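You operate a simulated robot arm through the tools that you are given. There is no shell and no other tool. Be economical: measure what you need, move in short steps, check, and stop when the job is done.

You run a simulated two-armed robot. Do the job below in one go: nothing can be reset, and whatever is moved stays where it is left.

Task
Set the dial regulator to 300 kPa, coming up from nought.
Fine: work in the white bay and hold it still while you turn; then stand it in the white dish.

Only the result counts: the job must be done as asked and must still hold three seconds after the hand-in. Knocking over, shifting, dropping, spilling or breaking anything else fails it.

Robot
Two 7-joint arms with two-finger parallel grippers on one trunk, on a base that drives. Base frame: it is fixed to the floor where the robot stands at the start and does not move with it; the origin is under the middle of the robot, x ahead of it, y to its left, z up. Readings come in mm, rad, newtons and seconds.
The left shoulder is at the start at [70, 163, 1170], the right one opposite. With the tool pointing down near the work surface each hand reaches from about 400 to 880 mm from the robot's upright axis, wherever it stands, measured 20 degrees to its own side. Places, roughly: white bay [500, 200, 800]; white dish [500, 700, 900]; yellow regulator knob [500, -200, 1000]. Payload 3.43 kg a hand.
The tool frame of a hand sits at the grasp point between the pads (the TCP): z along the fingers, y along the line on which they close. The tips reach 34 mm beyond it. Largest opening 128 mm; finger width 24, thickness 12; the body of the gripper, 48 by 130 mm, starts 96 mm behind the TCP.
Orientation is that of the tool frame in the base frame, as a unit quaternion [w, x, y, z]. With the fingers straight down and closing along the base's y, the tool's x points along the base's -x, its y along +y and its z along -z.

Tools
- The arms move only by the tool arm_command. It takes "left_motion", "right_motion" or both (then of equal length, played together; a hand with none holds still); each is text: rows parted by semicolons, each of 7 numbers parted by spaces: the shift along the base's x, y, z in units of 400 mm (1.0 is 400 mm), then the turn, a rotation vector about the base's x, y, z in units of 120 degrees (1.0 is 120 degrees), then the finger opening in mm, from 0 to 128. In form: dx dy dz ax ay az hand; .... A call has 1 to 8 rows; each row is the pose to reach, as a shift and turn from the pose commanded when the call began. A call with a number of a shift or a turn outside -1 to 1 is refused whole. A row lasts 0.2 s, in which the tool goes at most 50 mm and 0.15 rad; a call with a longer step from one row to the next is refused whole, and so is a gripper value outside its range. A pose out of reach is approached as far as the arm can. The call stops where the force on the tool passes 40 N (or 10 N more than at its start, if that is more) or the arm is blocked; 0.2 s more then pass. Each finger travels about 153 mm/s and halts on what it meets, pressing with about 33 N; the grip force reading is that of the motor and also rises with nothing between the fingers. The clock runs only during rows and for 0.2 s after the last one: add rows that repeat a pose to give the fingers time. It gives the time, the measured TCP pose, the force on the tool (base axes), the opening and the grip force at its end, in the units of the frame above (readings bear some noise), with the torque about the TCP (base axes, N m) and any sound that the robot's microphone picked up, and new pictures: "views" is both (left out), scene, wrist or none (wrist: the cameras of the hands that moved).
- Cameras (640 x 400 px; columns grow to the right, rows downward): "scene" is now at [150.3, 11.1, 1397.7]; the picture's right is [0.18, -0.98, 0.00], its down [-0.53, -0.10, -0.84] and it looks along [0.83, 0.15, -0.54] (base axes); focal length 257 px, centre (320, 200). "left" rides on the left gripper at [76, 11, -160] in its tool frame; the picture's right is [-0.15, 0.99, 0.00], its down [-0.88, -0.13, -0.46] and it looks along [-0.45, -0.07, 0.89] (tool axes); focal length 234 px, centre (320, 200). "right" rides on the right gripper at [76, -11, -160] in its tool frame; the picture's right is [0.15, 0.99, 0.00], its down [-0.88, 0.13, -0.46] and it looks along [-0.45, 0.07, 0.89] (tool axes); focal length 234 px, centre (320, 200). There is no depth. A picture from a camera that has moved, and an enlarged one, comes with that camera's place and axes in the base frame and with its lens. The place of the scene camera against the robot may be out by one fixed shift of up to 18 mm in any direction.
- lift_body(by): slides the trunk up (or, below 0, down) by that many mm; the arms and the scene camera ride with it, the base frame stays. It gives what a move gives, with no picture.
- steer(legs): drives the robot by 1 to 6 legs, each [ahead, left, turn to the left] in mm, mm and rad, along the robot's own axes; the way and the turn of a leg run together, so that a leg with both is an arc; at most 1500 mm and 3.142 rad a leg. The arms and the cameras ride along, it lands a little off, and it stops where it bumps. It gives what a move gives, and a new picture of the scene camera.
- pan_tilt(pan, tilt): turns the head with the scene camera to pan (to the left, within 1.501 rad either way) and tilt (down, from -0.506 to 1.204), counted from straight ahead of the robot. It gives what a move gives, and a new picture of the scene camera.
- enlarge(camera, box): a new picture of the part [left, top, right, bottom] of that camera's present view, enlarged. The clock stands still meanwhile.
- sign_off(): hands the job in; it is judged then, once.

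Work in short steps. Places have to be worked out from the pictures, the camera data and where the tool is seen: move nearer, look again, correct. Check each grasp and each placing, and mend what went wrong. You have 120 turns and 260 pictures in all, those below and enlarged ones among them. Open the grippers and draw the arms clear of the work before you hand the job in, unless the task says otherwise; then end with one line.

The tools are called after "Request:" as name(argument=value, ...) on one line, values as JSON. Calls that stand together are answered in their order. arm_command: Moves the arms, as the interface text tells. Its arguments: {"type":"object","properties":{"left_motion":{"type":"string"},"right_motion":{"type":"string"},"views":{"type":"string","enum":["both","scene","wrist","none"]}},"required":[]} The other tools are called the same way: lift_body (by) slides the trunk up or down; steer (legs) drives the base; pan_tilt (pan, tilt) turns the head that bears the scene camera; enlarge (camera, box) takes an enlarged picture of a part of a camera's view; sign_off () hands the job in.

At the start:

```text
t: 0.0
left_position: [543.6, 215.1, 1275.5]
left_tool_rot: [-0.001, 0.0, 1.0, -0.001]
left_contact_force: [0.7, 0.1, -0.4]
left_ft_torque: [0.0, -0.04, 0.01]
left_opening: 127.9
left_grip_force: 0.0
right_position: [428.0, -107.4, 1274.0]
right_tool_rot: [0.0, 0.0, 1.0, 0.001]
right_contact_force: [-0.1, -0.7, 0.1]
right_ft_torque: [-0.05, 0.0, 0.0]
right_opening: 127.8
right_grip_force: 0.0
trunk travel left (down, up): [-650.0, 290.0]
robot x, y, heading: [2.0, -2.0, 0.001]
head pan, tilt: [0.185, 0.572]
```

scene: 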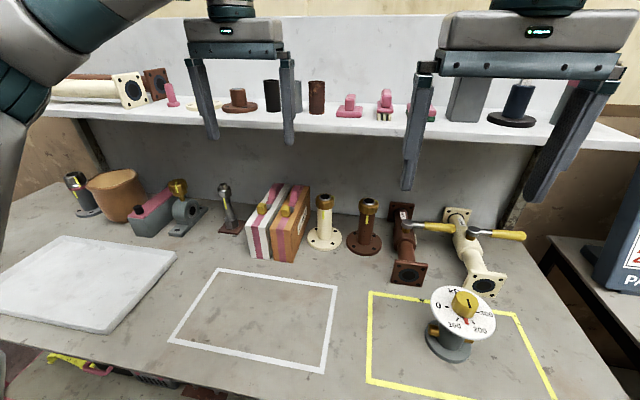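
right: 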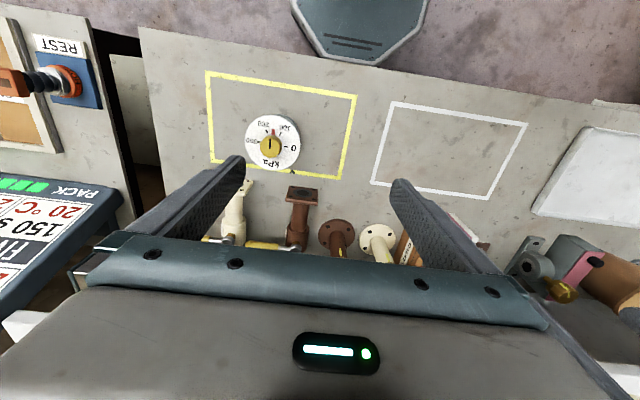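
left: 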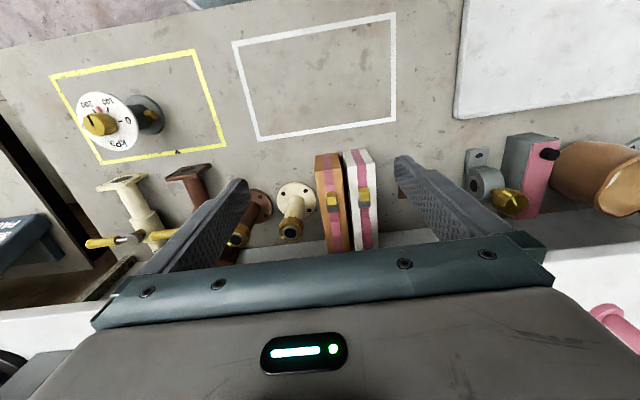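

The regulator stands in the yellow bay. I enlarge its dial and its body to read the scale first.

Request:
enlarge(camera="scene", box=[400, 270, 520, 370])

Request:
enlarge(camera="right", box=[220, 95, 330, 185])

Request:
enlarge(camera="left", box=[60, 70, 180, 170])

```text
4.00 times, centred on (460, 320) of scene
camera zoom: at [150.3, 11.1, 1397.7], right [0.18, -0.98, 0.0], down [-0.53, -0.1, -0.84], along [0.83, 0.15, -0.54], focal length 1027 px, centre (-240, -280)
```

zoom: 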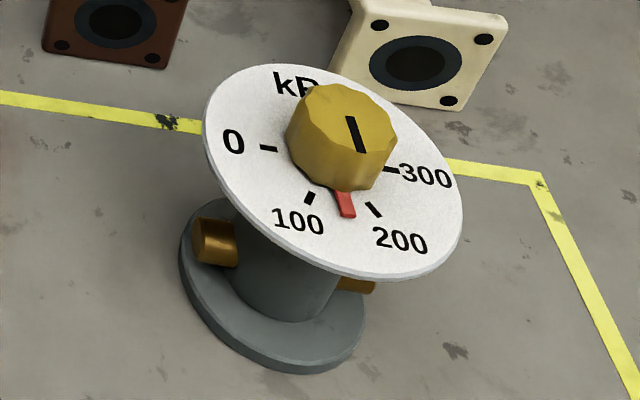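

```text
4.44 times, centred on (275, 140) of right
camera zoom: at [352.9, -117.4, 1433.0], right [-0.15, 0.99, 0.0], down [0.88, 0.13, 0.46], along [0.45, 0.07, -0.89], focal length 1041 px, centre (520, 467)
```

zoom: 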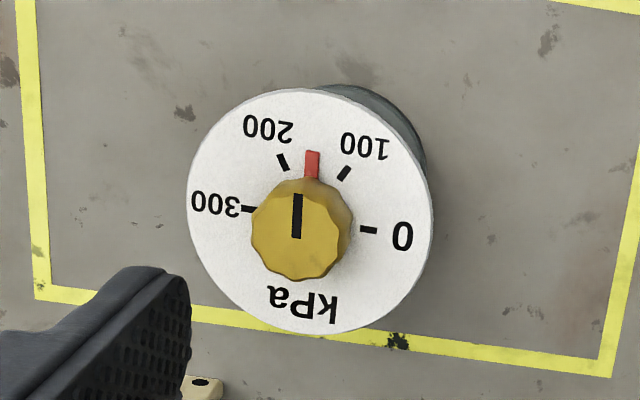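

```text
4.00 times, centred on (120, 120) of left
camera zoom: at [468.4, 225.6, 1435.2], right [0.15, 0.99, 0.0], down [0.88, -0.13, 0.45], along [0.45, -0.07, -0.89], focal length 937 px, centre (1120, 520)
```

zoom: 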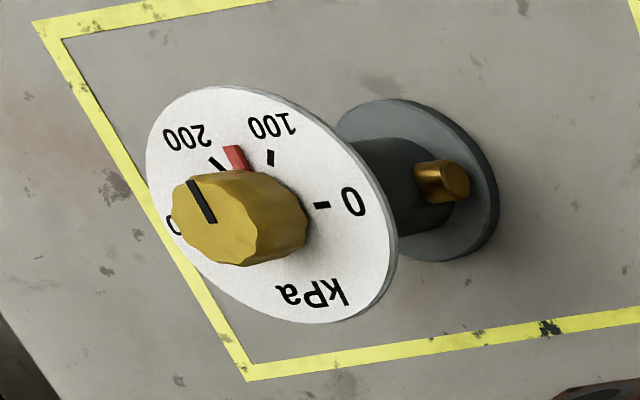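

The knob pointer (red) reads about 150; the scale runs 0→300 counter-clockwise seen from above, 60° per 100 kPa. I will hold the body below the dial with the left hand, lying level and pointing along -y (the brass ports are along y). First half of turning the left hand that way.

Request:
arm_command(left_motion="-.01 -.02 -.05 -.0412 .0412 .0412 127; -.02 -.04 -.1 -.0824 .0824 .0824 127; -.03 -.06 -.15 -.1236 .1236 .1236 127; -.04 -.08 -.2 -.1648 .1648 .1648 127; -.05 -.1 -.25 -.206 .206 .206 127; -.06 -.12 -.3 -.2472 .2472 .2472 127; -.07 -.14 -.35 -.2884 .2884 .2884 127", views="none")

```text
t: 1.6
left_position: [514.8, 158.1, 1135.4]
left_tool_rot: [-0.289, -0.289, 0.865, -0.29]
left_contact_force: [-0.7, 0.4, -0.1]
left_ft_torque: [-0.04, 0.04, 0.02]
left_opening: 126.7
left_grip_force: 0.0
right_position: [427.6, -106.1, 1273.0]
right_tool_rot: [-0.001, 0.0, 1.0, 0.0]
right_contact_force: [0.0, 0.5, 0.0]
right_ft_torque: [0.01, -0.02, -0.01]
right_opening: 128.2
right_grip_force: 0.1
trunk travel left (down, up): [-650.0, 290.0]
robot x, y, heading: [2.6, -4.4, -0.0]
head pan, tilt: [0.185, 0.572]
```

Tracking well. Second half of the turn, going to about (487, 60, 1000).

Request:
arm_command(left_motion="-.01 -.035 -.05 -.0413 .0413 .0413 127; -.02 -.07 -.1 -.0825 .0825 .0825 127; -.03 -.105 -.15 -.1237 .1237 .1237 127; -.04 -.14 -.2 -.165 .165 .165 127; -.05 -.175 -.25 -.2062 .2062 .2062 127; -.06 -.21 -.3 -.2475 .2475 .2475 127; -.07 -.245 -.34 -.2888 .2888 .2888 127", views="both")

```text
t: 3.2
left_position: [489.1, 61.3, 1000.5]
left_tool_rot: [0.5, 0.499, -0.5, 0.501]
left_contact_force: [0.9, -0.2, 0.2]
left_ft_torque: [0.05, 0.01, 0.03]
left_opening: 127.2
left_grip_force: 0.1
right_position: [427.7, -106.4, 1274.0]
right_tool_rot: [0.0, 0.0, 1.0, 0.001]
right_contact_force: [0.5, -0.5, -0.2]
right_ft_torque: [-0.01, 0.02, 0.0]
right_opening: 128.1
right_grip_force: 0.1
trunk travel left (down, up): [-650.0, 290.0]
robot x, y, heading: [1.2, -6.2, 0.003]
head pan, tilt: [0.185, 0.572]
camera scene: at [149.9, 11.2, 1397.8], right [0.18, -0.98, 0.0], down [-0.53, -0.1, -0.84], along [0.83, 0.15, -0.54], focal length 257 px, centre (320, 200)
camera left: at [476.6, 220.0, 1075.9], right [-0.99, 0.0, -0.15], down [0.13, 0.45, -0.88], along [0.07, -0.89, -0.45], focal length 234 px, centre (320, 200)
```

scene: 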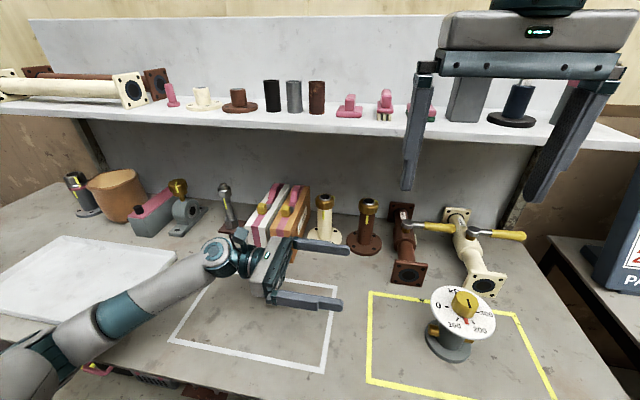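
left: 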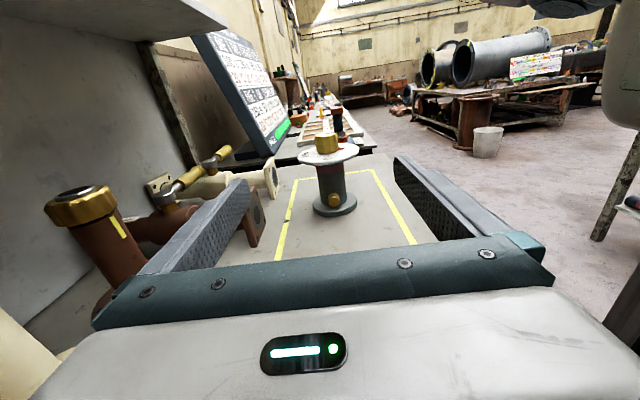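

Good side view. I enlarge it to measure heights.

Request:
enlarge(camera="left", box=[270, 120, 400, 230])

```text
3.64 times, centred on (335, 175) of left
camera zoom: at [476.6, 220.0, 1075.9], right [-0.99, 0.0, -0.15], down [0.13, 0.45, -0.88], along [0.07, -0.89, -0.45], focal length 852 px, centre (266, 291)
```

zoom: 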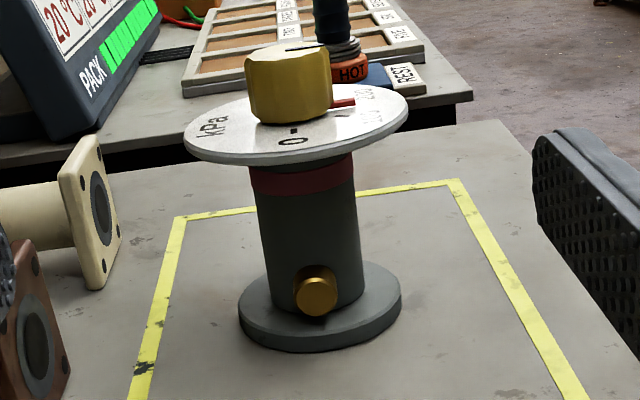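

Regulator axis ≈ (483, -195); body r≈25, ports at z≈882, red band 928–942, dial underside ≈955, knob 960–992. I'll grip at z≈912. Lower the hand to that height first.

Request:
arm_command(left_motion="-.01 0 -.07 0 0 0 127; -.015 0 -.14 0 0 0 127; -.015 -.05 -.22 0 0 0 127; -.015 -.15 -.22 0 0 0 127", views="both")

```text
t: 4.4
left_position: [494.5, 49.6, 917.6]
left_tool_rot: [0.444, 0.526, -0.518, 0.507]
left_contact_force: [0.8, 0.4, 0.1]
left_ft_torque: [-0.05, -0.01, 0.0]
left_opening: 127.0
left_grip_force: 0.1
right_position: [418.2, -111.4, 1274.3]
right_tool_rot: [0.003, -0.004, 1.0, 0.006]
right_contact_force: [0.2, -1.3, -0.2]
right_ft_torque: [0.07, 0.06, -0.01]
right_opening: 128.2
right_grip_force: 0.1
trunk travel left (down, up): [-650.0, 290.0]
robot x, y, heading: [-2.7, 0.5, 0.009]
head pan, tilt: [0.185, 0.572]
stopped in row 4 (left hand): the arm was blocked; the commanded pose is now the measured one
camera scene: at [137.1, 2.8, 1397.6], right [0.19, -0.98, -0.01], down [-0.52, -0.1, -0.85], along [0.83, 0.17, -0.53], focal length 257 px, centre (320, 200)
camera left: at [468.3, 198.1, 1007.2], right [-0.98, -0.05, -0.2], down [0.14, 0.55, -0.83], along [0.16, -0.84, -0.53], focal length 234 px, centre (320, 200)
```

scene: 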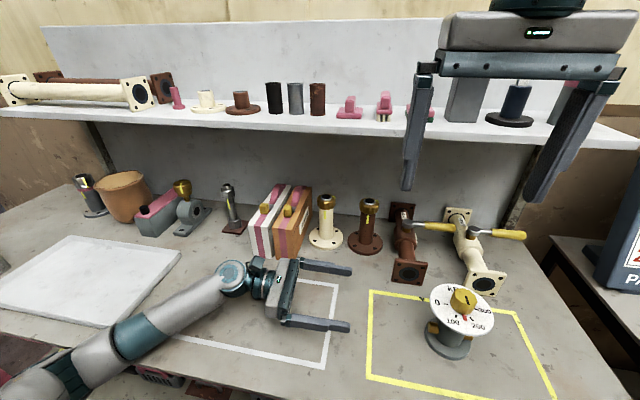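
left: 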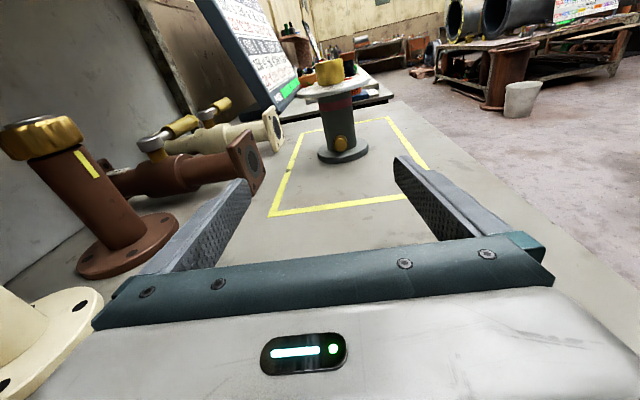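

The forearm rests on the table edge. I'll raise the trunk by 200, which brings the elbow up, and then lower the hand again.

Request:
lift_body(by=200)

Request:
pan_tilt(pan=0.0, tilt=0.8)

```text
t: 6.6
left_position: [500.4, 49.2, 1112.6]
left_tool_rot: [0.455, 0.525, -0.513, 0.505]
left_contact_force: [0.0, 0.2, 0.1]
left_ft_torque: [0.0, 0.01, -0.03]
left_opening: 126.9
left_grip_force: 0.0
right_position: [428.2, -100.4, 1473.7]
right_tool_rot: [0.0, -0.003, 1.0, 0.002]
right_contact_force: [-0.4, 0.1, 0.0]
right_ft_torque: [-0.01, -0.01, 0.03]
right_opening: 128.2
right_grip_force: 0.2
trunk travel left (down, up): [-850.0, 90.0]
robot x, y, heading: [2.8, 2.4, 0.007]
head pan, tilt: [0.185, 0.572]
```

```text
t: 7.3
left_position: [499.9, 48.6, 1110.3]
left_tool_rot: [0.456, 0.524, -0.514, 0.504]
left_contact_force: [-0.2, -0.1, -0.8]
left_ft_torque: [-0.01, 0.01, 0.01]
left_opening: 126.9
left_grip_force: 0.0
right_position: [428.5, -101.3, 1472.6]
right_tool_rot: [0.0, -0.003, 1.0, 0.001]
right_contact_force: [-0.1, 0.0, -0.2]
right_ft_torque: [-0.03, 0.01, 0.0]
right_opening: 128.1
right_grip_force: 0.1
trunk travel left (down, up): [-850.0, 90.0]
robot x, y, heading: [0.9, 4.1, 0.005]
head pan, tilt: [0.0, 0.799]
camera scene: at [143.2, -1.0, 1578.4], right [0.01, -1.0, 0.0], down [-0.72, 0.0, -0.7], along [0.7, 0.0, -0.72], focal length 257 px, centre (320, 200)
```

scene: 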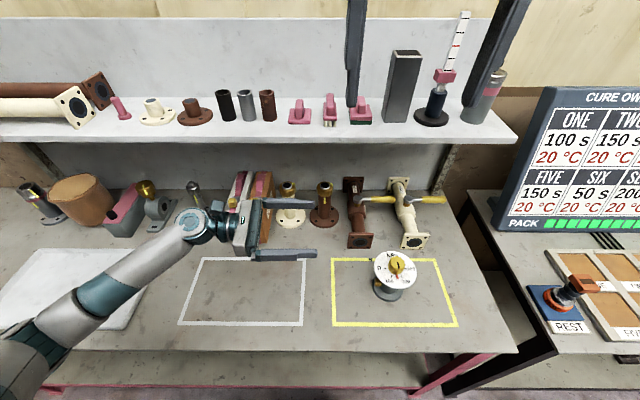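

Now lower again with the orientation corrected, in steps, keeping y.

Request:
arm_command(left_motion="-.01 0 -.1 -.01 .005 -.007 127; -.02 0 -.2 -.02 .01 -.014 127; -.03 0 -.3 -.03 .015 -.021 127; -.04 0 -.4 -.037 .018 -.028 127; -.042 0 -.495 -.037 .018 -.028 127; -.042 0 -.495 -.037 .018 -.028 127", views="both")

```text
t: 8.7
left_position: [486.1, 52.4, 913.8]
left_tool_rot: [-0.5, -0.5, 0.5, -0.499]
left_contact_force: [0.2, 0.3, 0.2]
left_ft_torque: [0.02, -0.01, -0.02]
left_opening: 127.1
left_grip_force: 0.1
right_position: [428.2, -100.3, 1474.3]
right_tool_rot: [0.0, -0.003, 1.0, 0.0]
right_contact_force: [0.9, -0.2, -0.7]
right_ft_torque: [0.04, 0.01, -0.04]
right_opening: 128.2
right_grip_force: 0.0
trunk travel left (down, up): [-850.0, 90.0]
robot x, y, heading: [1.0, 1.9, 0.008]
head pan, tilt: [0.0, 0.799]
camera scene: at [142.8, -1.0, 1578.4], right [0.01, -1.0, 0.0], down [-0.72, 0.0, -0.7], along [0.7, 0.0, -0.72], focal length 257 px, centre (320, 200)
camera left: at [475.8, 211.9, 989.0], right [-0.99, 0.0, -0.15], down [0.13, 0.46, -0.88], along [0.07, -0.89, -0.45], focal length 234 px, centre (320, 200)
```

scene: 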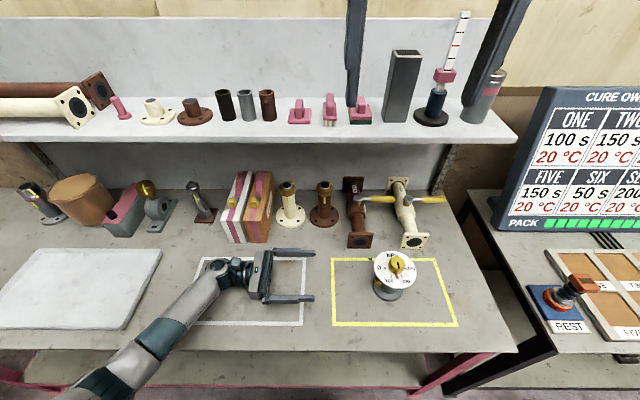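
left: 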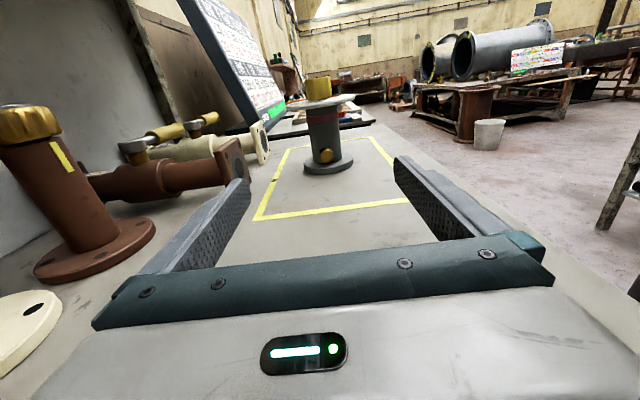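

Clear now. Regulator axis judged at (482, -195). Advance in -y to it, fingers open.

Request:
arm_command(left_motion="-.01 -.12 0 0 0 0 127; -.01 -.24 0 0 0 0 127; -.01 -.36 0 0 0 0 127; -.01 -.46 0 0 0 0 127; -.01 -.54 0 0 0 0 127; -.01 -.61 0 0 0 0 127", views="both")

```text
t: 10.1
left_position: [482.6, -197.2, 912.5]
left_tool_rot: [0.499, 0.501, -0.5, 0.5]
left_contact_force: [0.3, -0.1, -0.1]
left_ft_torque: [-0.02, 0.02, -0.02]
left_opening: 126.8
left_grip_force: 0.1
right_position: [428.8, -101.6, 1473.9]
right_tool_rot: [0.001, -0.002, 1.0, 0.002]
right_contact_force: [0.1, -0.4, -0.3]
right_ft_torque: [0.01, 0.0, -0.02]
right_opening: 128.1
right_grip_force: 0.0
trunk travel left (down, up): [-850.0, 90.0]
robot x, y, heading: [2.4, 2.0, 0.003]
head pan, tilt: [0.0, 0.799]
camera scene: at [143.2, -2.3, 1578.3], right [0.01, -1.0, 0.0], down [-0.72, 0.0, -0.7], along [0.7, 0.0, -0.72], focal length 257 px, centre (320, 200)
camera left: at [471.8, -38.5, 988.2], right [-0.99, 0.0, -0.15], down [0.13, 0.46, -0.88], along [0.07, -0.89, -0.45], focal length 234 px, centre (320, 200)
```

scene: 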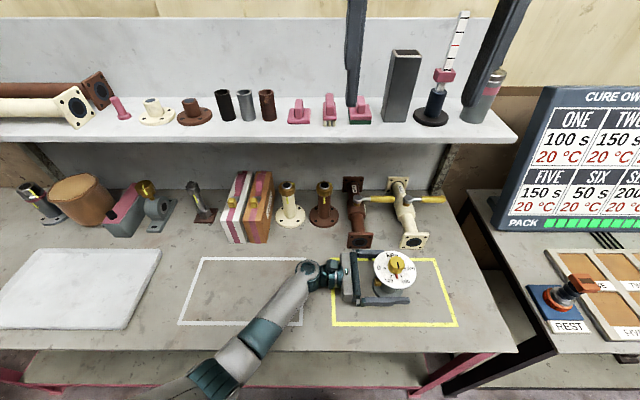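
left: 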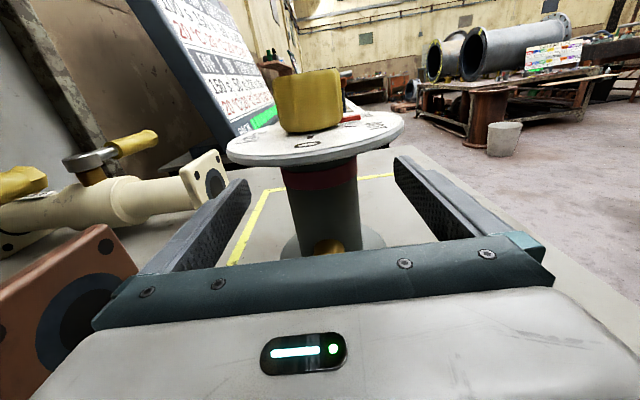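

The body stands between the fingers. Close.

Request:
arm_command(left_motion="0 0 0 0 0 0 60; 0 0 0 0 0 0 20; 0 0 0 0 0 0 0; 0 0 0 0 0 0 0", views="wrist")

```text
t: 11.1
left_position: [482.7, -195.7, 913.3]
left_tool_rot: [0.499, 0.501, -0.499, 0.501]
left_contact_force: [-1.4, 0.9, 0.5]
left_ft_torque: [-0.03, -0.12, -0.01]
left_opening: 51.2
left_grip_force: 33.1
right_position: [427.5, -100.0, 1473.0]
right_tool_rot: [0.001, -0.003, 1.0, 0.001]
right_contact_force: [0.0, 0.0, 0.0]
right_ft_torque: [0.01, -0.02, 0.01]
right_opening: 128.0
right_grip_force: 0.1
trunk travel left (down, up): [-850.0, 90.0]
robot x, y, heading: [2.2, 1.6, 0.007]
head pan, tilt: [0.0, 0.799]
camera left: at [471.3, -37.5, 988.3], right [-0.99, 0.0, -0.15], down [0.13, 0.46, -0.88], along [0.07, -0.89, -0.45], focal length 234 px, centre (320, 200)
```

left: 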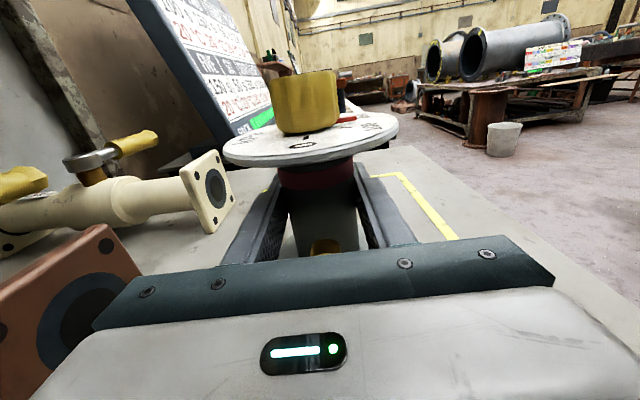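

Firm grip (51 mm). Lift 40 mm straight up and check.

Request:
arm_command(left_motion="0 0 .03 0 0 0 0; 0 0 .07 0 0 0 0; 0 0 .1 0 0 0 0; 0 0 .1 0 0 0 0", views="both")

```text
t: 12.1
left_position: [479.3, -196.0, 952.9]
left_tool_rot: [0.5, 0.501, -0.499, 0.5]
left_contact_force: [1.1, -0.6, -0.1]
left_ft_torque: [0.02, -0.01, 0.02]
left_opening: 50.9
left_grip_force: 33.2
right_position: [428.3, -101.3, 1473.7]
right_tool_rot: [-0.001, -0.003, 1.0, 0.002]
right_contact_force: [1.1, 0.2, -1.0]
right_ft_torque: [-0.01, -0.02, -0.01]
right_opening: 128.1
right_grip_force: 0.0
trunk travel left (down, up): [-850.0, 90.0]
robot x, y, heading: [3.3, 2.8, 0.004]
head pan, tilt: [0.0, 0.799]
camera scene: at [143.7, -1.4, 1578.3], right [0.01, -1.0, 0.0], down [-0.72, 0.0, -0.7], along [0.7, 0.0, -0.72], focal length 257 px, centre (320, 200)
camera left: at [468.1, -37.2, 1028.9], right [-0.99, 0.0, -0.14], down [0.13, 0.46, -0.88], along [0.07, -0.89, -0.45], focal length 234 px, centre (320, 200)
```

scene: 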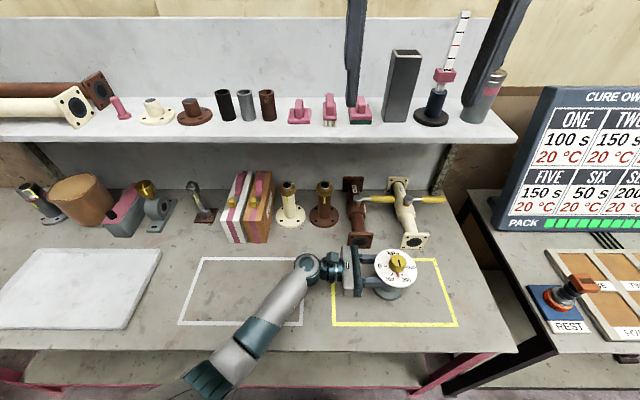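
left: 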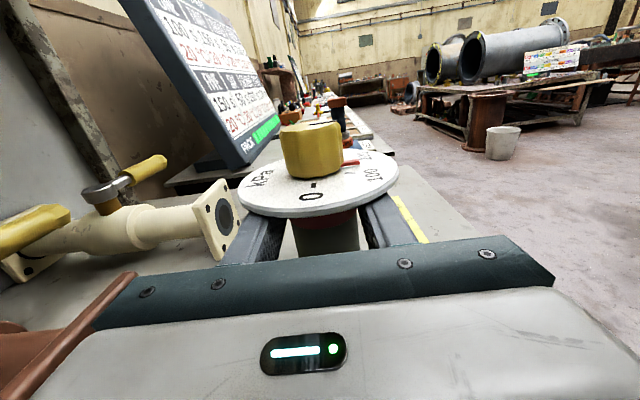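

The dial shifted down in the wrist view: the fingers seem to have slid up the body rather than lifting it. Look closer.

Request:
enlarge(camera="left", box=[200, 100, 440, 280])

Request:
enlarge(camera="scene", box=[320, 220, 480, 340])

```text
2.22 times, centred on (320, 190) of left
camera zoom: at [468.1, -37.2, 1028.9], right [-0.99, 0.0, -0.14], down [0.13, 0.46, -0.88], along [0.07, -0.89, -0.45], focal length 520 px, centre (320, 222)
```

zoom: 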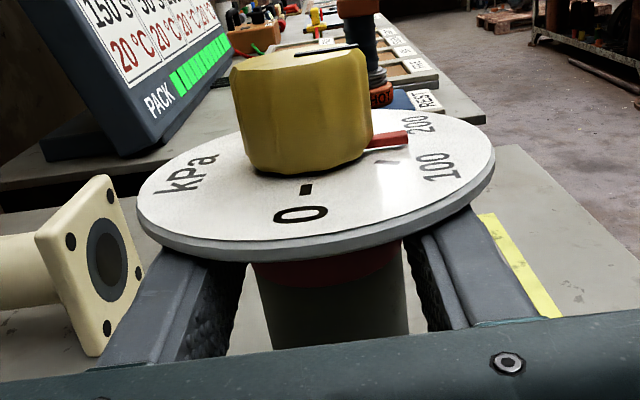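

```text
3.33 times, centred on (400, 280) of scene
camera zoom: at [143.7, -1.4, 1578.3], right [0.01, -1.0, 0.0], down [-0.72, 0.0, -0.7], along [0.7, 0.0, -0.72], focal length 856 px, centre (53, -67)
```

zoom: 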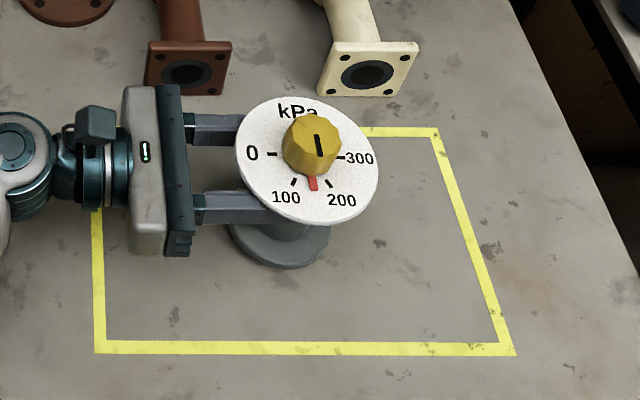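

By the wrist view the dial underside is now at ≈970 rather than 956, so it slid in the grip till the dial rested on the fingers. Lift a bit more to see whether it hangs.

Request:
arm_command(left_motion="0 0 .02 0 0 0 0; 0 0 .05 0 0 0 0; 0 0 .08 0 0 0 0; 0 0 .08 0 0 0 0", views="both")

Request:
enlarge(camera="scene", box=[320, 220, 480, 340])

```text
t: 13.1
left_position: [478.4, -196.1, 983.3]
left_tool_rot: [0.5, 0.501, -0.499, 0.5]
left_contact_force: [0.6, -0.8, -5.4]
left_ft_torque: [-0.01, 0.0, -0.01]
left_opening: 51.2
left_grip_force: 33.1
right_position: [428.1, -101.8, 1473.1]
right_tool_rot: [0.0, -0.003, 1.0, 0.001]
right_contact_force: [-0.3, 0.4, 0.2]
right_ft_torque: [0.0, -0.02, 0.0]
right_opening: 128.0
right_grip_force: 0.0
trunk travel left (down, up): [-850.0, 90.0]
robot x, y, heading: [-0.4, 3.2, 0.003]
head pan, tilt: [0.0, 0.799]
camera scene: at [143.7, -1.5, 1578.3], right [0.01, -1.0, 0.0], down [-0.72, 0.0, -0.7], along [0.7, 0.0, -0.72], focal length 257 px, centre (320, 200)
camera left: at [468.4, -37.0, 1059.4], right [-0.99, 0.0, -0.15], down [0.13, 0.46, -0.88], along [0.07, -0.89, -0.45], focal length 234 px, centre (320, 200)
```

scene: 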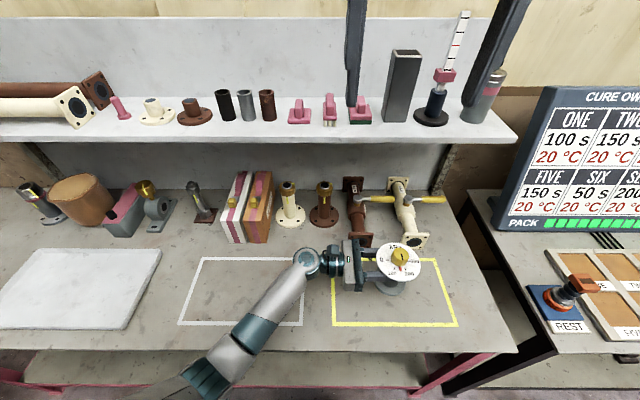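
left: 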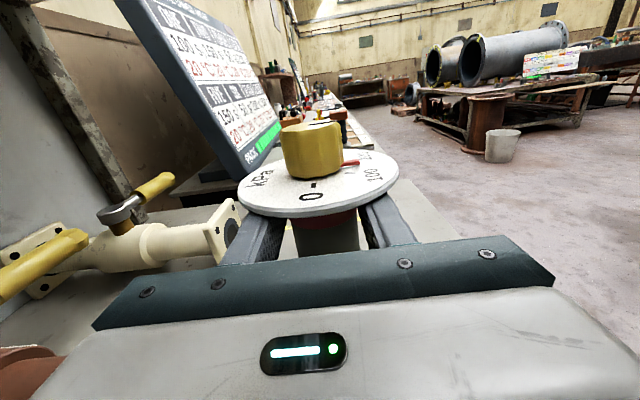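

```text
3.33 times, centred on (400, 280) of scene
camera zoom: at [143.7, -1.5, 1578.3], right [0.01, -1.0, 0.0], down [-0.72, 0.0, -0.7], along [0.7, 0.0, -0.72], focal length 856 px, centre (53, -67)
```

zoom: 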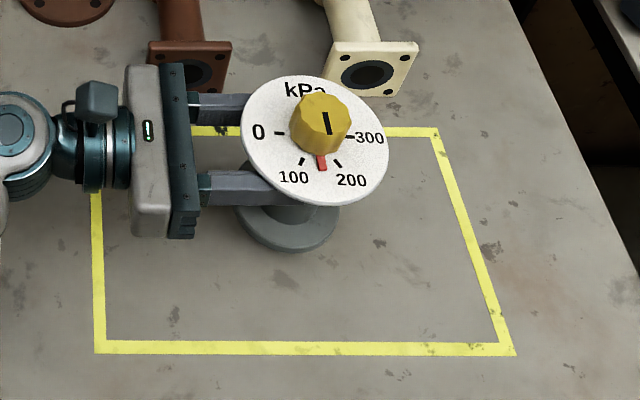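

It hangs from the dial on the fingers (≈5 N), clear of the table by ~40 mm and upright. Carry it along +y to the white bay (centre ≈ (483, 207)).

Request:
arm_command(left_motion="0 .05 0 0 0 0 0; .003 .12 0 0 0 0 0; .006 .2 0 0 0 0 0; .01 .28 0 0 0 0 0; .01 .36 0 0 0 0 0; .01 .44 0 0 0 0 0; .01 .5 0 0 0 0 0; .01 .5 0 0 0 0 0", views="scene")

Request:
arm_command(left_motion="0 .05 0 0 0 0 0; 0 .12 0 0 0 0 0; 0 .2 0 0 0 0 0; 0 .28 0 0 0 0 0; 0 .36 0 0 0 0 0; 0 .44 0 0 0 0 0; 0 .49 0 0 0 0 0; 0 .49 0 0 0 0 0", views="both")

```text
t: 14.9
left_position: [485.4, 6.8, 986.5]
left_tool_rot: [0.5, 0.5, -0.5, 0.5]
left_contact_force: [-0.6, -0.5, -5.4]
left_ft_torque: [-0.04, -0.02, 0.02]
left_opening: 51.3
left_grip_force: 32.8
right_position: [428.3, -101.5, 1474.0]
right_tool_rot: [-0.001, -0.002, 1.0, 0.001]
right_contact_force: [0.0, 0.4, -0.5]
right_ft_torque: [0.01, 0.0, -0.02]
right_opening: 128.0
right_grip_force: 0.0
trunk travel left (down, up): [-850.0, 90.0]
robot x, y, heading: [-1.3, 5.7, 0.006]
head pan, tilt: [0.0, 0.799]
camera scene: at [143.6, -1.7, 1578.3], right [0.01, -1.0, 0.0], down [-0.72, 0.0, -0.7], along [0.7, 0.0, -0.72], focal length 257 px, centre (320, 200)
```

scene: 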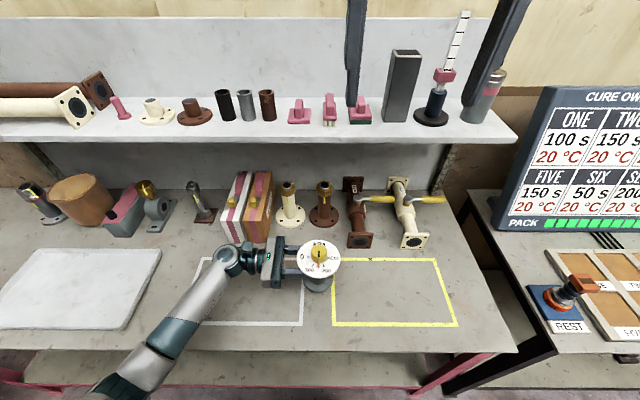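

```text
t: 16.7
left_position: [482.5, 203.8, 983.5]
left_tool_rot: [0.5, 0.501, -0.499, 0.5]
left_contact_force: [0.0, 0.1, -5.9]
left_ft_torque: [-0.01, -0.01, -0.03]
left_opening: 51.1
left_grip_force: 33.1
right_position: [428.0, -101.2, 1473.2]
right_tool_rot: [-0.001, -0.003, 1.0, 0.001]
right_contact_force: [0.3, -0.1, -0.4]
right_ft_torque: [0.02, -0.03, -0.05]
right_opening: 128.2
right_grip_force: 0.0
trunk travel left (down, up): [-850.0, 90.0]
robot x, y, heading: [-2.2, 3.1, 0.008]
head pan, tilt: [0.0, 0.799]
camera scene: at [143.6, -1.3, 1578.3], right [0.01, -1.0, 0.0], down [-0.72, 0.0, -0.7], along [0.7, 0.0, -0.72], focal length 257 px, centre (320, 200)
camera left: at [471.2, 361.7, 1059.0], right [-0.99, 0.0, -0.15], down [0.13, 0.46, -0.88], along [0.07, -0.89, -0.45], focal length 234 px, centre (320, 200)
```

scene: 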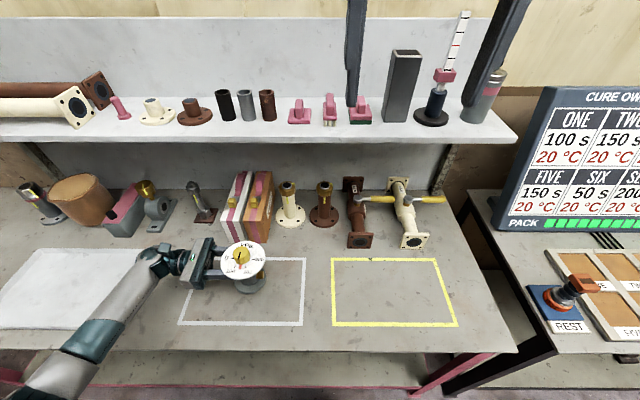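
left: 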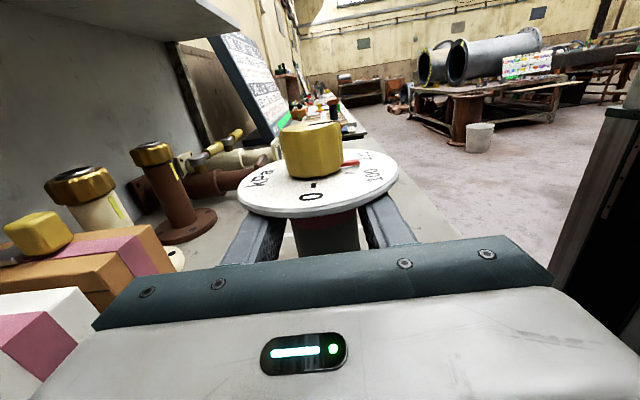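

At (482, 204) over the bay centre. Lower till it stands, then on down so the grip sits mid-body again.

Request:
arm_command(left_motion="0 0 -.04 0 0 0 0; 0 0 -.075 0 0 0 0; 0 0 -.1 0 0 0 0; 0 0 -.12 0 0 0 0; 0 0 -.145 0 0 0 0; 0 0 -.17 0 0 0 0; 0 0 -.17 0 0 0 0", views="both")

```text
t: 18.3
left_position: [482.9, 200.5, 920.6]
left_tool_rot: [0.499, 0.499, -0.499, 0.502]
left_contact_force: [0.9, 0.6, 27.2]
left_ft_torque: [-0.12, 0.66, 0.2]
left_opening: 51.3
left_grip_force: 33.2
right_position: [425.6, -101.6, 1474.2]
right_tool_rot: [0.001, -0.003, 1.0, 0.001]
right_contact_force: [0.6, 0.2, -0.1]
right_ft_torque: [0.02, 0.01, 0.02]
right_opening: 128.1
right_grip_force: 0.1
trunk travel left (down, up): [-850.0, 90.0]
robot x, y, heading: [-0.6, 6.3, 0.008]
head pan, tilt: [0.0, 0.799]
camera scene: at [140.4, -2.3, 1578.6], right [0.01, -1.0, 0.0], down [-0.72, 0.0, -0.7], along [0.7, 0.0, -0.72], focal length 257 px, centre (320, 200)
camera left: at [472.9, 360.1, 995.0], right [-0.99, 0.0, -0.15], down [0.13, 0.45, -0.88], along [0.07, -0.89, -0.45], focal length 234 px, centre (320, 200)
```

scene: 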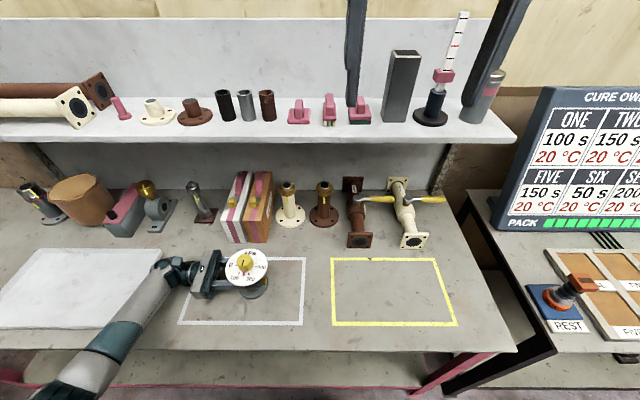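
left: 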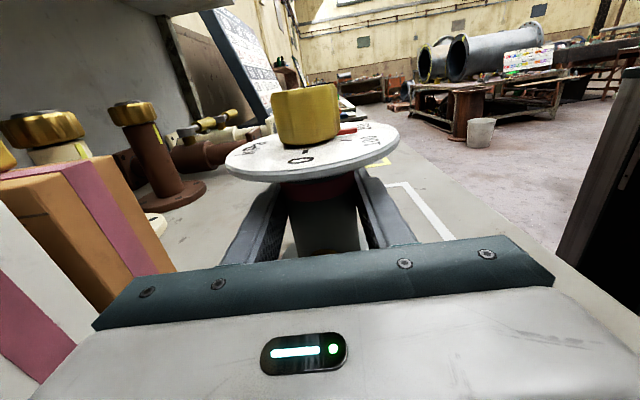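

It stands in the bay, the hand still pressing 27 N down through friction. I open a little, settle to z≈914, and re-grip.

Request:
arm_command(left_motion="0 0 0 0 0 0 62; 0 0 0 0 0 0 62; 0 0 -.005 0 0 0 62; 0 0 -.005 0 0 0 0; 0 0 -.005 0 0 0 0; 0 0 -.005 0 0 0 0", views="both")

Request:
enlarge(camera="scene", box=[170, 220, 310, 330])

```text
t: 19.7
left_position: [484.2, 201.6, 916.3]
left_tool_rot: [0.5, 0.5, -0.5, 0.5]
left_contact_force: [0.0, -1.3, 0.5]
left_ft_torque: [0.04, -0.12, 0.02]
left_opening: 50.9
left_grip_force: 33.0
right_position: [427.6, -101.0, 1473.6]
right_tool_rot: [0.0, -0.003, 1.0, 0.001]
right_contact_force: [-1.1, 0.8, -0.4]
right_ft_torque: [0.0, 0.0, 0.0]
right_opening: 128.0
right_grip_force: 0.0
trunk travel left (down, up): [-850.0, 90.0]
robot x, y, heading: [-3.5, 3.8, -0.001]
head pan, tilt: [0.0, 0.799]
camera scene: at [142.9, -1.1, 1578.3], right [0.01, -1.0, 0.0], down [-0.72, 0.0, -0.7], along [0.7, 0.0, -0.72], focal length 257 px, centre (320, 200)
camera left: at [473.3, 360.8, 991.2], right [-0.99, 0.0, -0.15], down [0.13, 0.46, -0.88], along [0.07, -0.89, -0.45], focal length 234 px, centre (320, 200)
```

scene: 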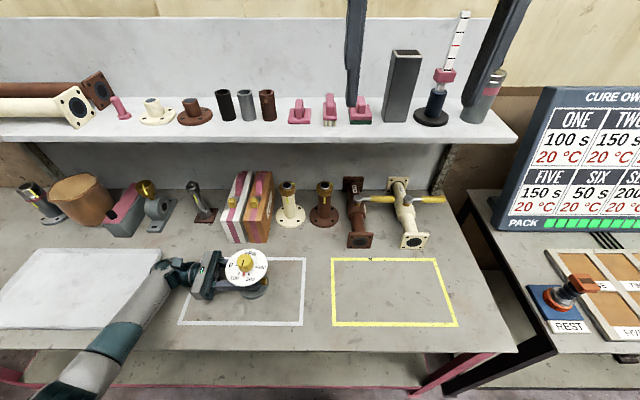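
left: 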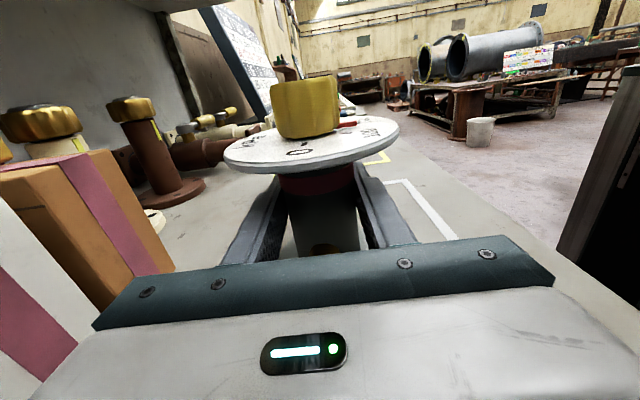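

```text
3.64 times, centred on (240, 275) of scene
camera zoom: at [142.9, -1.1, 1578.3], right [0.01, -1.0, 0.0], down [-0.72, 0.0, -0.7], along [0.7, 0.0, -0.72], focal length 934 px, centre (611, -73)
```

zoom: 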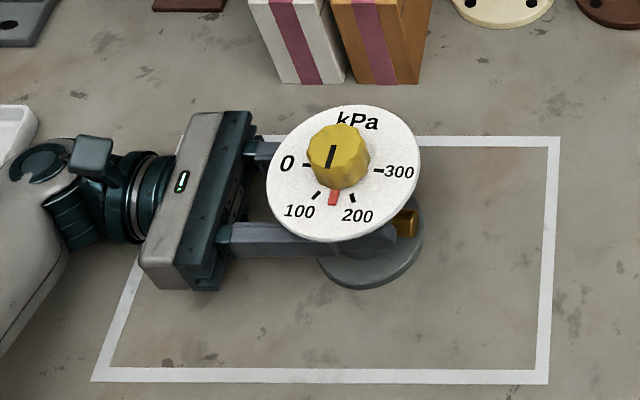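

It stands in the white bay, held. Now bring the right hand over the knob, part way first.

Request:
arm_command(right_motion=".0125 .075 -.0875 0 0 0 110; .025 .15 -.175 0 0 0 110; .0375 .225 -.2625 0 0 0 110; .05 .3 -.35 0 0 0 110; .0625 .375 -.4375 0 0 0 110; .075 .45 -.525 0 0 0 110; .0875 .525 -.6125 0 0 0 110; .1 .6 -.7 0 0 0 110", views="both")

```text
t: 21.5
left_position: [484.4, 202.6, 916.3]
left_tool_rot: [0.5, 0.5, -0.5, 0.5]
left_contact_force: [1.9, -0.7, 0.5]
left_ft_torque: [0.22, -0.2, -0.09]
left_opening: 51.2
left_grip_force: 32.5
right_position: [468.9, 137.4, 1191.6]
right_tool_rot: [0.0, -0.003, 1.0, 0.001]
right_contact_force: [-0.1, 0.6, -0.2]
right_ft_torque: [-0.01, -0.03, 0.0]
right_opening: 109.9
right_grip_force: 0.2
trunk travel left (down, up): [-850.0, 90.0]
robot x, y, heading: [0.0, 3.7, 0.007]
head pan, tilt: [0.0, 0.799]
camera scene: at [143.3, 0.1, 1578.4], right [0.01, -1.0, 0.0], down [-0.72, 0.0, -0.7], along [0.7, 0.0, -0.72], focal length 257 px, centre (320, 200)
camera right: at [393.9, 126.8, 1351.3], right [-0.15, 0.99, 0.0], down [0.88, 0.13, 0.46], along [0.45, 0.07, -0.89], focal length 234 px, centre (320, 200)
```

scene: 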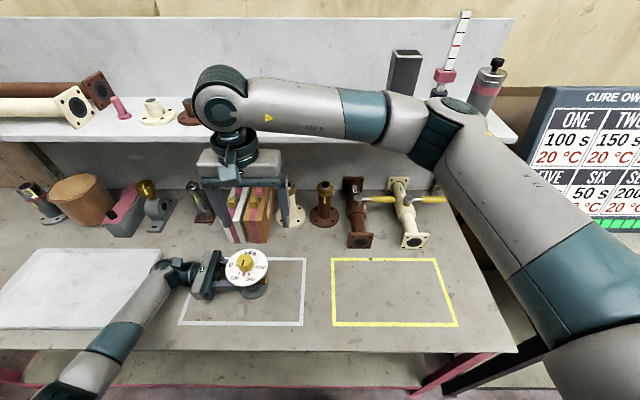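
right: 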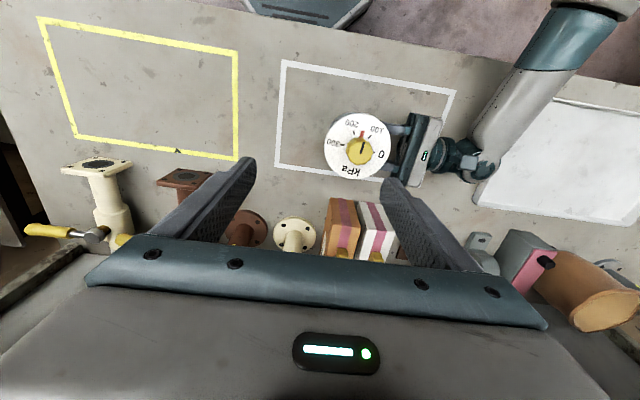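

Knob top found at ≈(480, 205). Move right above it at z=1065.

Request:
arm_command(right_motion=".01 .05 -.08 0 0 0 100; .02 .1 -.16 0 0 0 100; .029 .15 -.24 0 0 0 100; .032 .167 -.315 0 0 0 100; .032 .167 -.315 0 0 0 100", views="both")

Request:
enlarge(camera="right", box=[200, 80, 440, 260])

```text
t: 22.7
left_position: [484.0, 202.4, 915.7]
left_tool_rot: [0.5, 0.5, -0.5, 0.5]
left_contact_force: [-0.8, -0.9, 0.2]
left_ft_torque: [-0.1, -0.21, 0.01]
left_opening: 50.7
left_grip_force: 32.8
right_position: [477.0, 204.1, 1065.9]
right_tool_rot: [0.0, -0.003, 1.0, 0.001]
right_contact_force: [-0.1, 0.0, -0.7]
right_ft_torque: [0.01, -0.01, -0.01]
right_opening: 99.9
right_grip_force: 0.0
trunk travel left (down, up): [-850.0, 90.0]
robot x, y, heading: [1.2, -0.8, 0.005]
head pan, tilt: [0.0, 0.799]
camera scene: at [142.9, -0.9, 1578.3], right [0.01, -1.0, 0.0], down [-0.72, 0.0, -0.7], along [0.7, 0.0, -0.72], focal length 257 px, centre (320, 200)
camera right: at [403.3, 192.8, 1224.7], right [-0.15, 0.99, 0.0], down [0.88, 0.13, 0.46], along [0.45, 0.07, -0.89], focal length 234 px, centre (320, 200)
```

scene: 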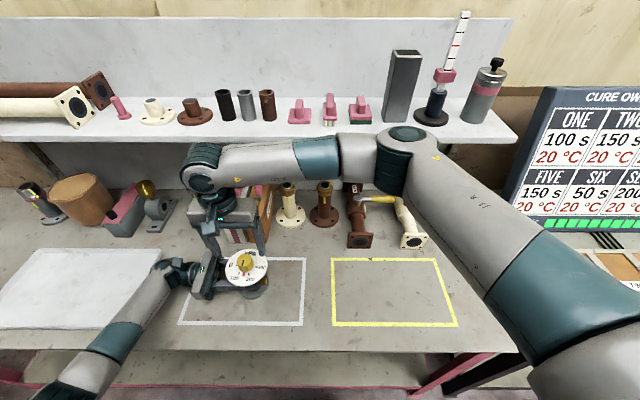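
right: 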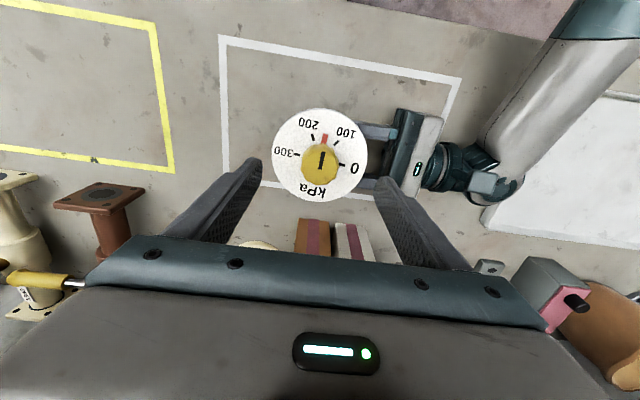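

```text
2.22 times, centred on (320, 170) of right
camera zoom: at [403.3, 192.8, 1224.7], right [-0.15, 0.99, 0.0], down [0.88, 0.13, 0.46], along [0.45, 0.07, -0.89], focal length 520 px, centre (320, 267)
```

zoom: 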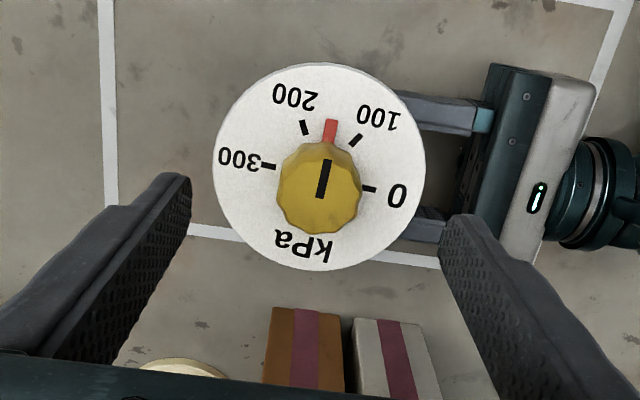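

Knob centre is within ~2 mm of the hand's axis. Descend to TCP z≈1002 (tips ≈968, dial face ≈960).

Request:
arm_command(right_motion=".005 .001 -.06 0 0 0 90; .005 .001 -.12 0 0 0 80; .005 .001 -.16 0 0 0 80; .005 .001 -.16 0 0 0 80", views="wrist")

```text
t: 23.7
left_position: [484.0, 202.0, 915.7]
left_tool_rot: [0.499, 0.501, -0.5, 0.501]
left_contact_force: [0.2, 0.1, 0.2]
left_ft_torque: [0.03, -0.2, 0.11]
left_opening: 51.4
left_grip_force: 33.4
right_position: [480.9, 205.2, 1002.9]
right_tool_rot: [0.0, -0.003, 1.0, 0.001]
right_contact_force: [0.4, -0.2, -0.1]
right_ft_torque: [0.0, -0.02, 0.01]
right_opening: 80.1
right_grip_force: 0.1
trunk travel left (down, up): [-850.0, 90.0]
robot x, y, heading: [2.5, 2.0, 0.002]
head pan, tilt: [0.0, 0.799]
camera right: at [406.4, 193.5, 1163.1], right [-0.15, 0.99, 0.0], down [0.88, 0.13, 0.46], along [0.45, 0.07, -0.89], focal length 234 px, centre (320, 200)
```

right: 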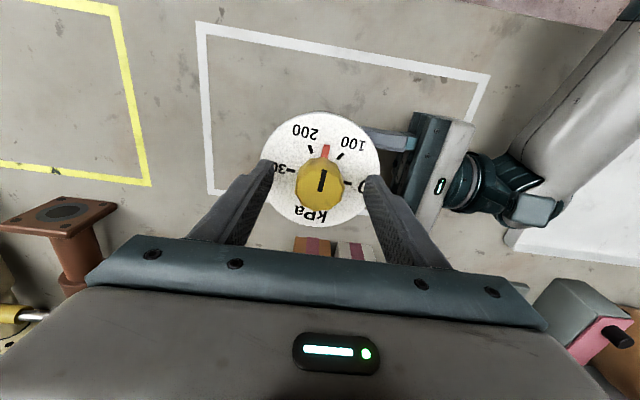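

Reading the top face properly, its centre is at x≈483–484. Shift +2 mm and close on the knob.

Request:
arm_command(right_motion=".006 -.002 0 0 0 0 70; .006 -.002 0 0 0 0 40; .006 -.002 0 0 0 0 0; .006 -.002 0 0 0 0 0", views="wrist")

Request:
enlarge(camera="right", box=[240, 90, 400, 210])

```text
t: 24.7
left_position: [483.8, 201.6, 914.9]
left_tool_rot: [0.5, 0.501, -0.499, 0.501]
left_contact_force: [-0.9, -0.7, 2.7]
left_ft_torque: [0.4, -0.24, 0.02]
left_opening: 51.1
left_grip_force: 33.1
right_position: [483.6, 205.0, 1002.8]
right_tool_rot: [0.0, -0.003, 1.0, 0.0]
right_contact_force: [1.1, 2.0, 0.5]
right_ft_torque: [-0.32, 0.05, -0.03]
right_opening: 38.9
right_grip_force: 33.1
trunk travel left (down, up): [-850.0, 90.0]
robot x, y, heading: [-1.2, 4.9, 0.006]
head pan, tilt: [0.0, 0.799]
camera right: at [409.2, 193.6, 1162.7], right [-0.15, 0.99, 0.0], down [0.88, 0.13, 0.46], along [0.45, 0.07, -0.89], focal length 234 px, centre (320, 200)
```

right: 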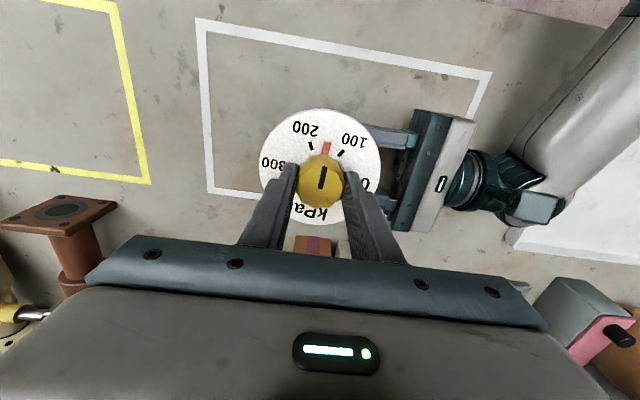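

```text
3.33 times, centred on (320, 150) of right
camera zoom: at [409.2, 193.6, 1162.7], right [-0.15, 0.99, 0.0], down [0.88, 0.13, 0.46], along [0.45, 0.07, -0.89], focal length 781 px, centre (320, 367)
```

zoom: 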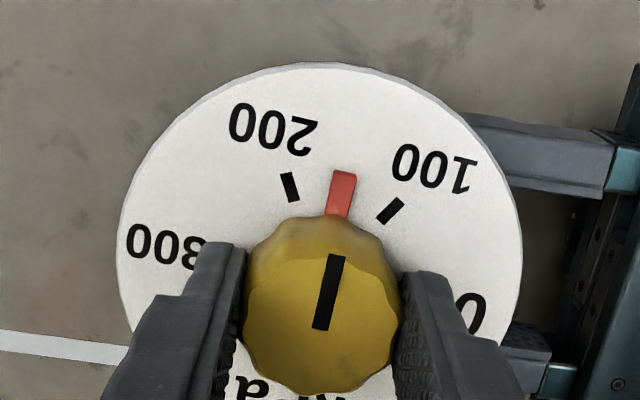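

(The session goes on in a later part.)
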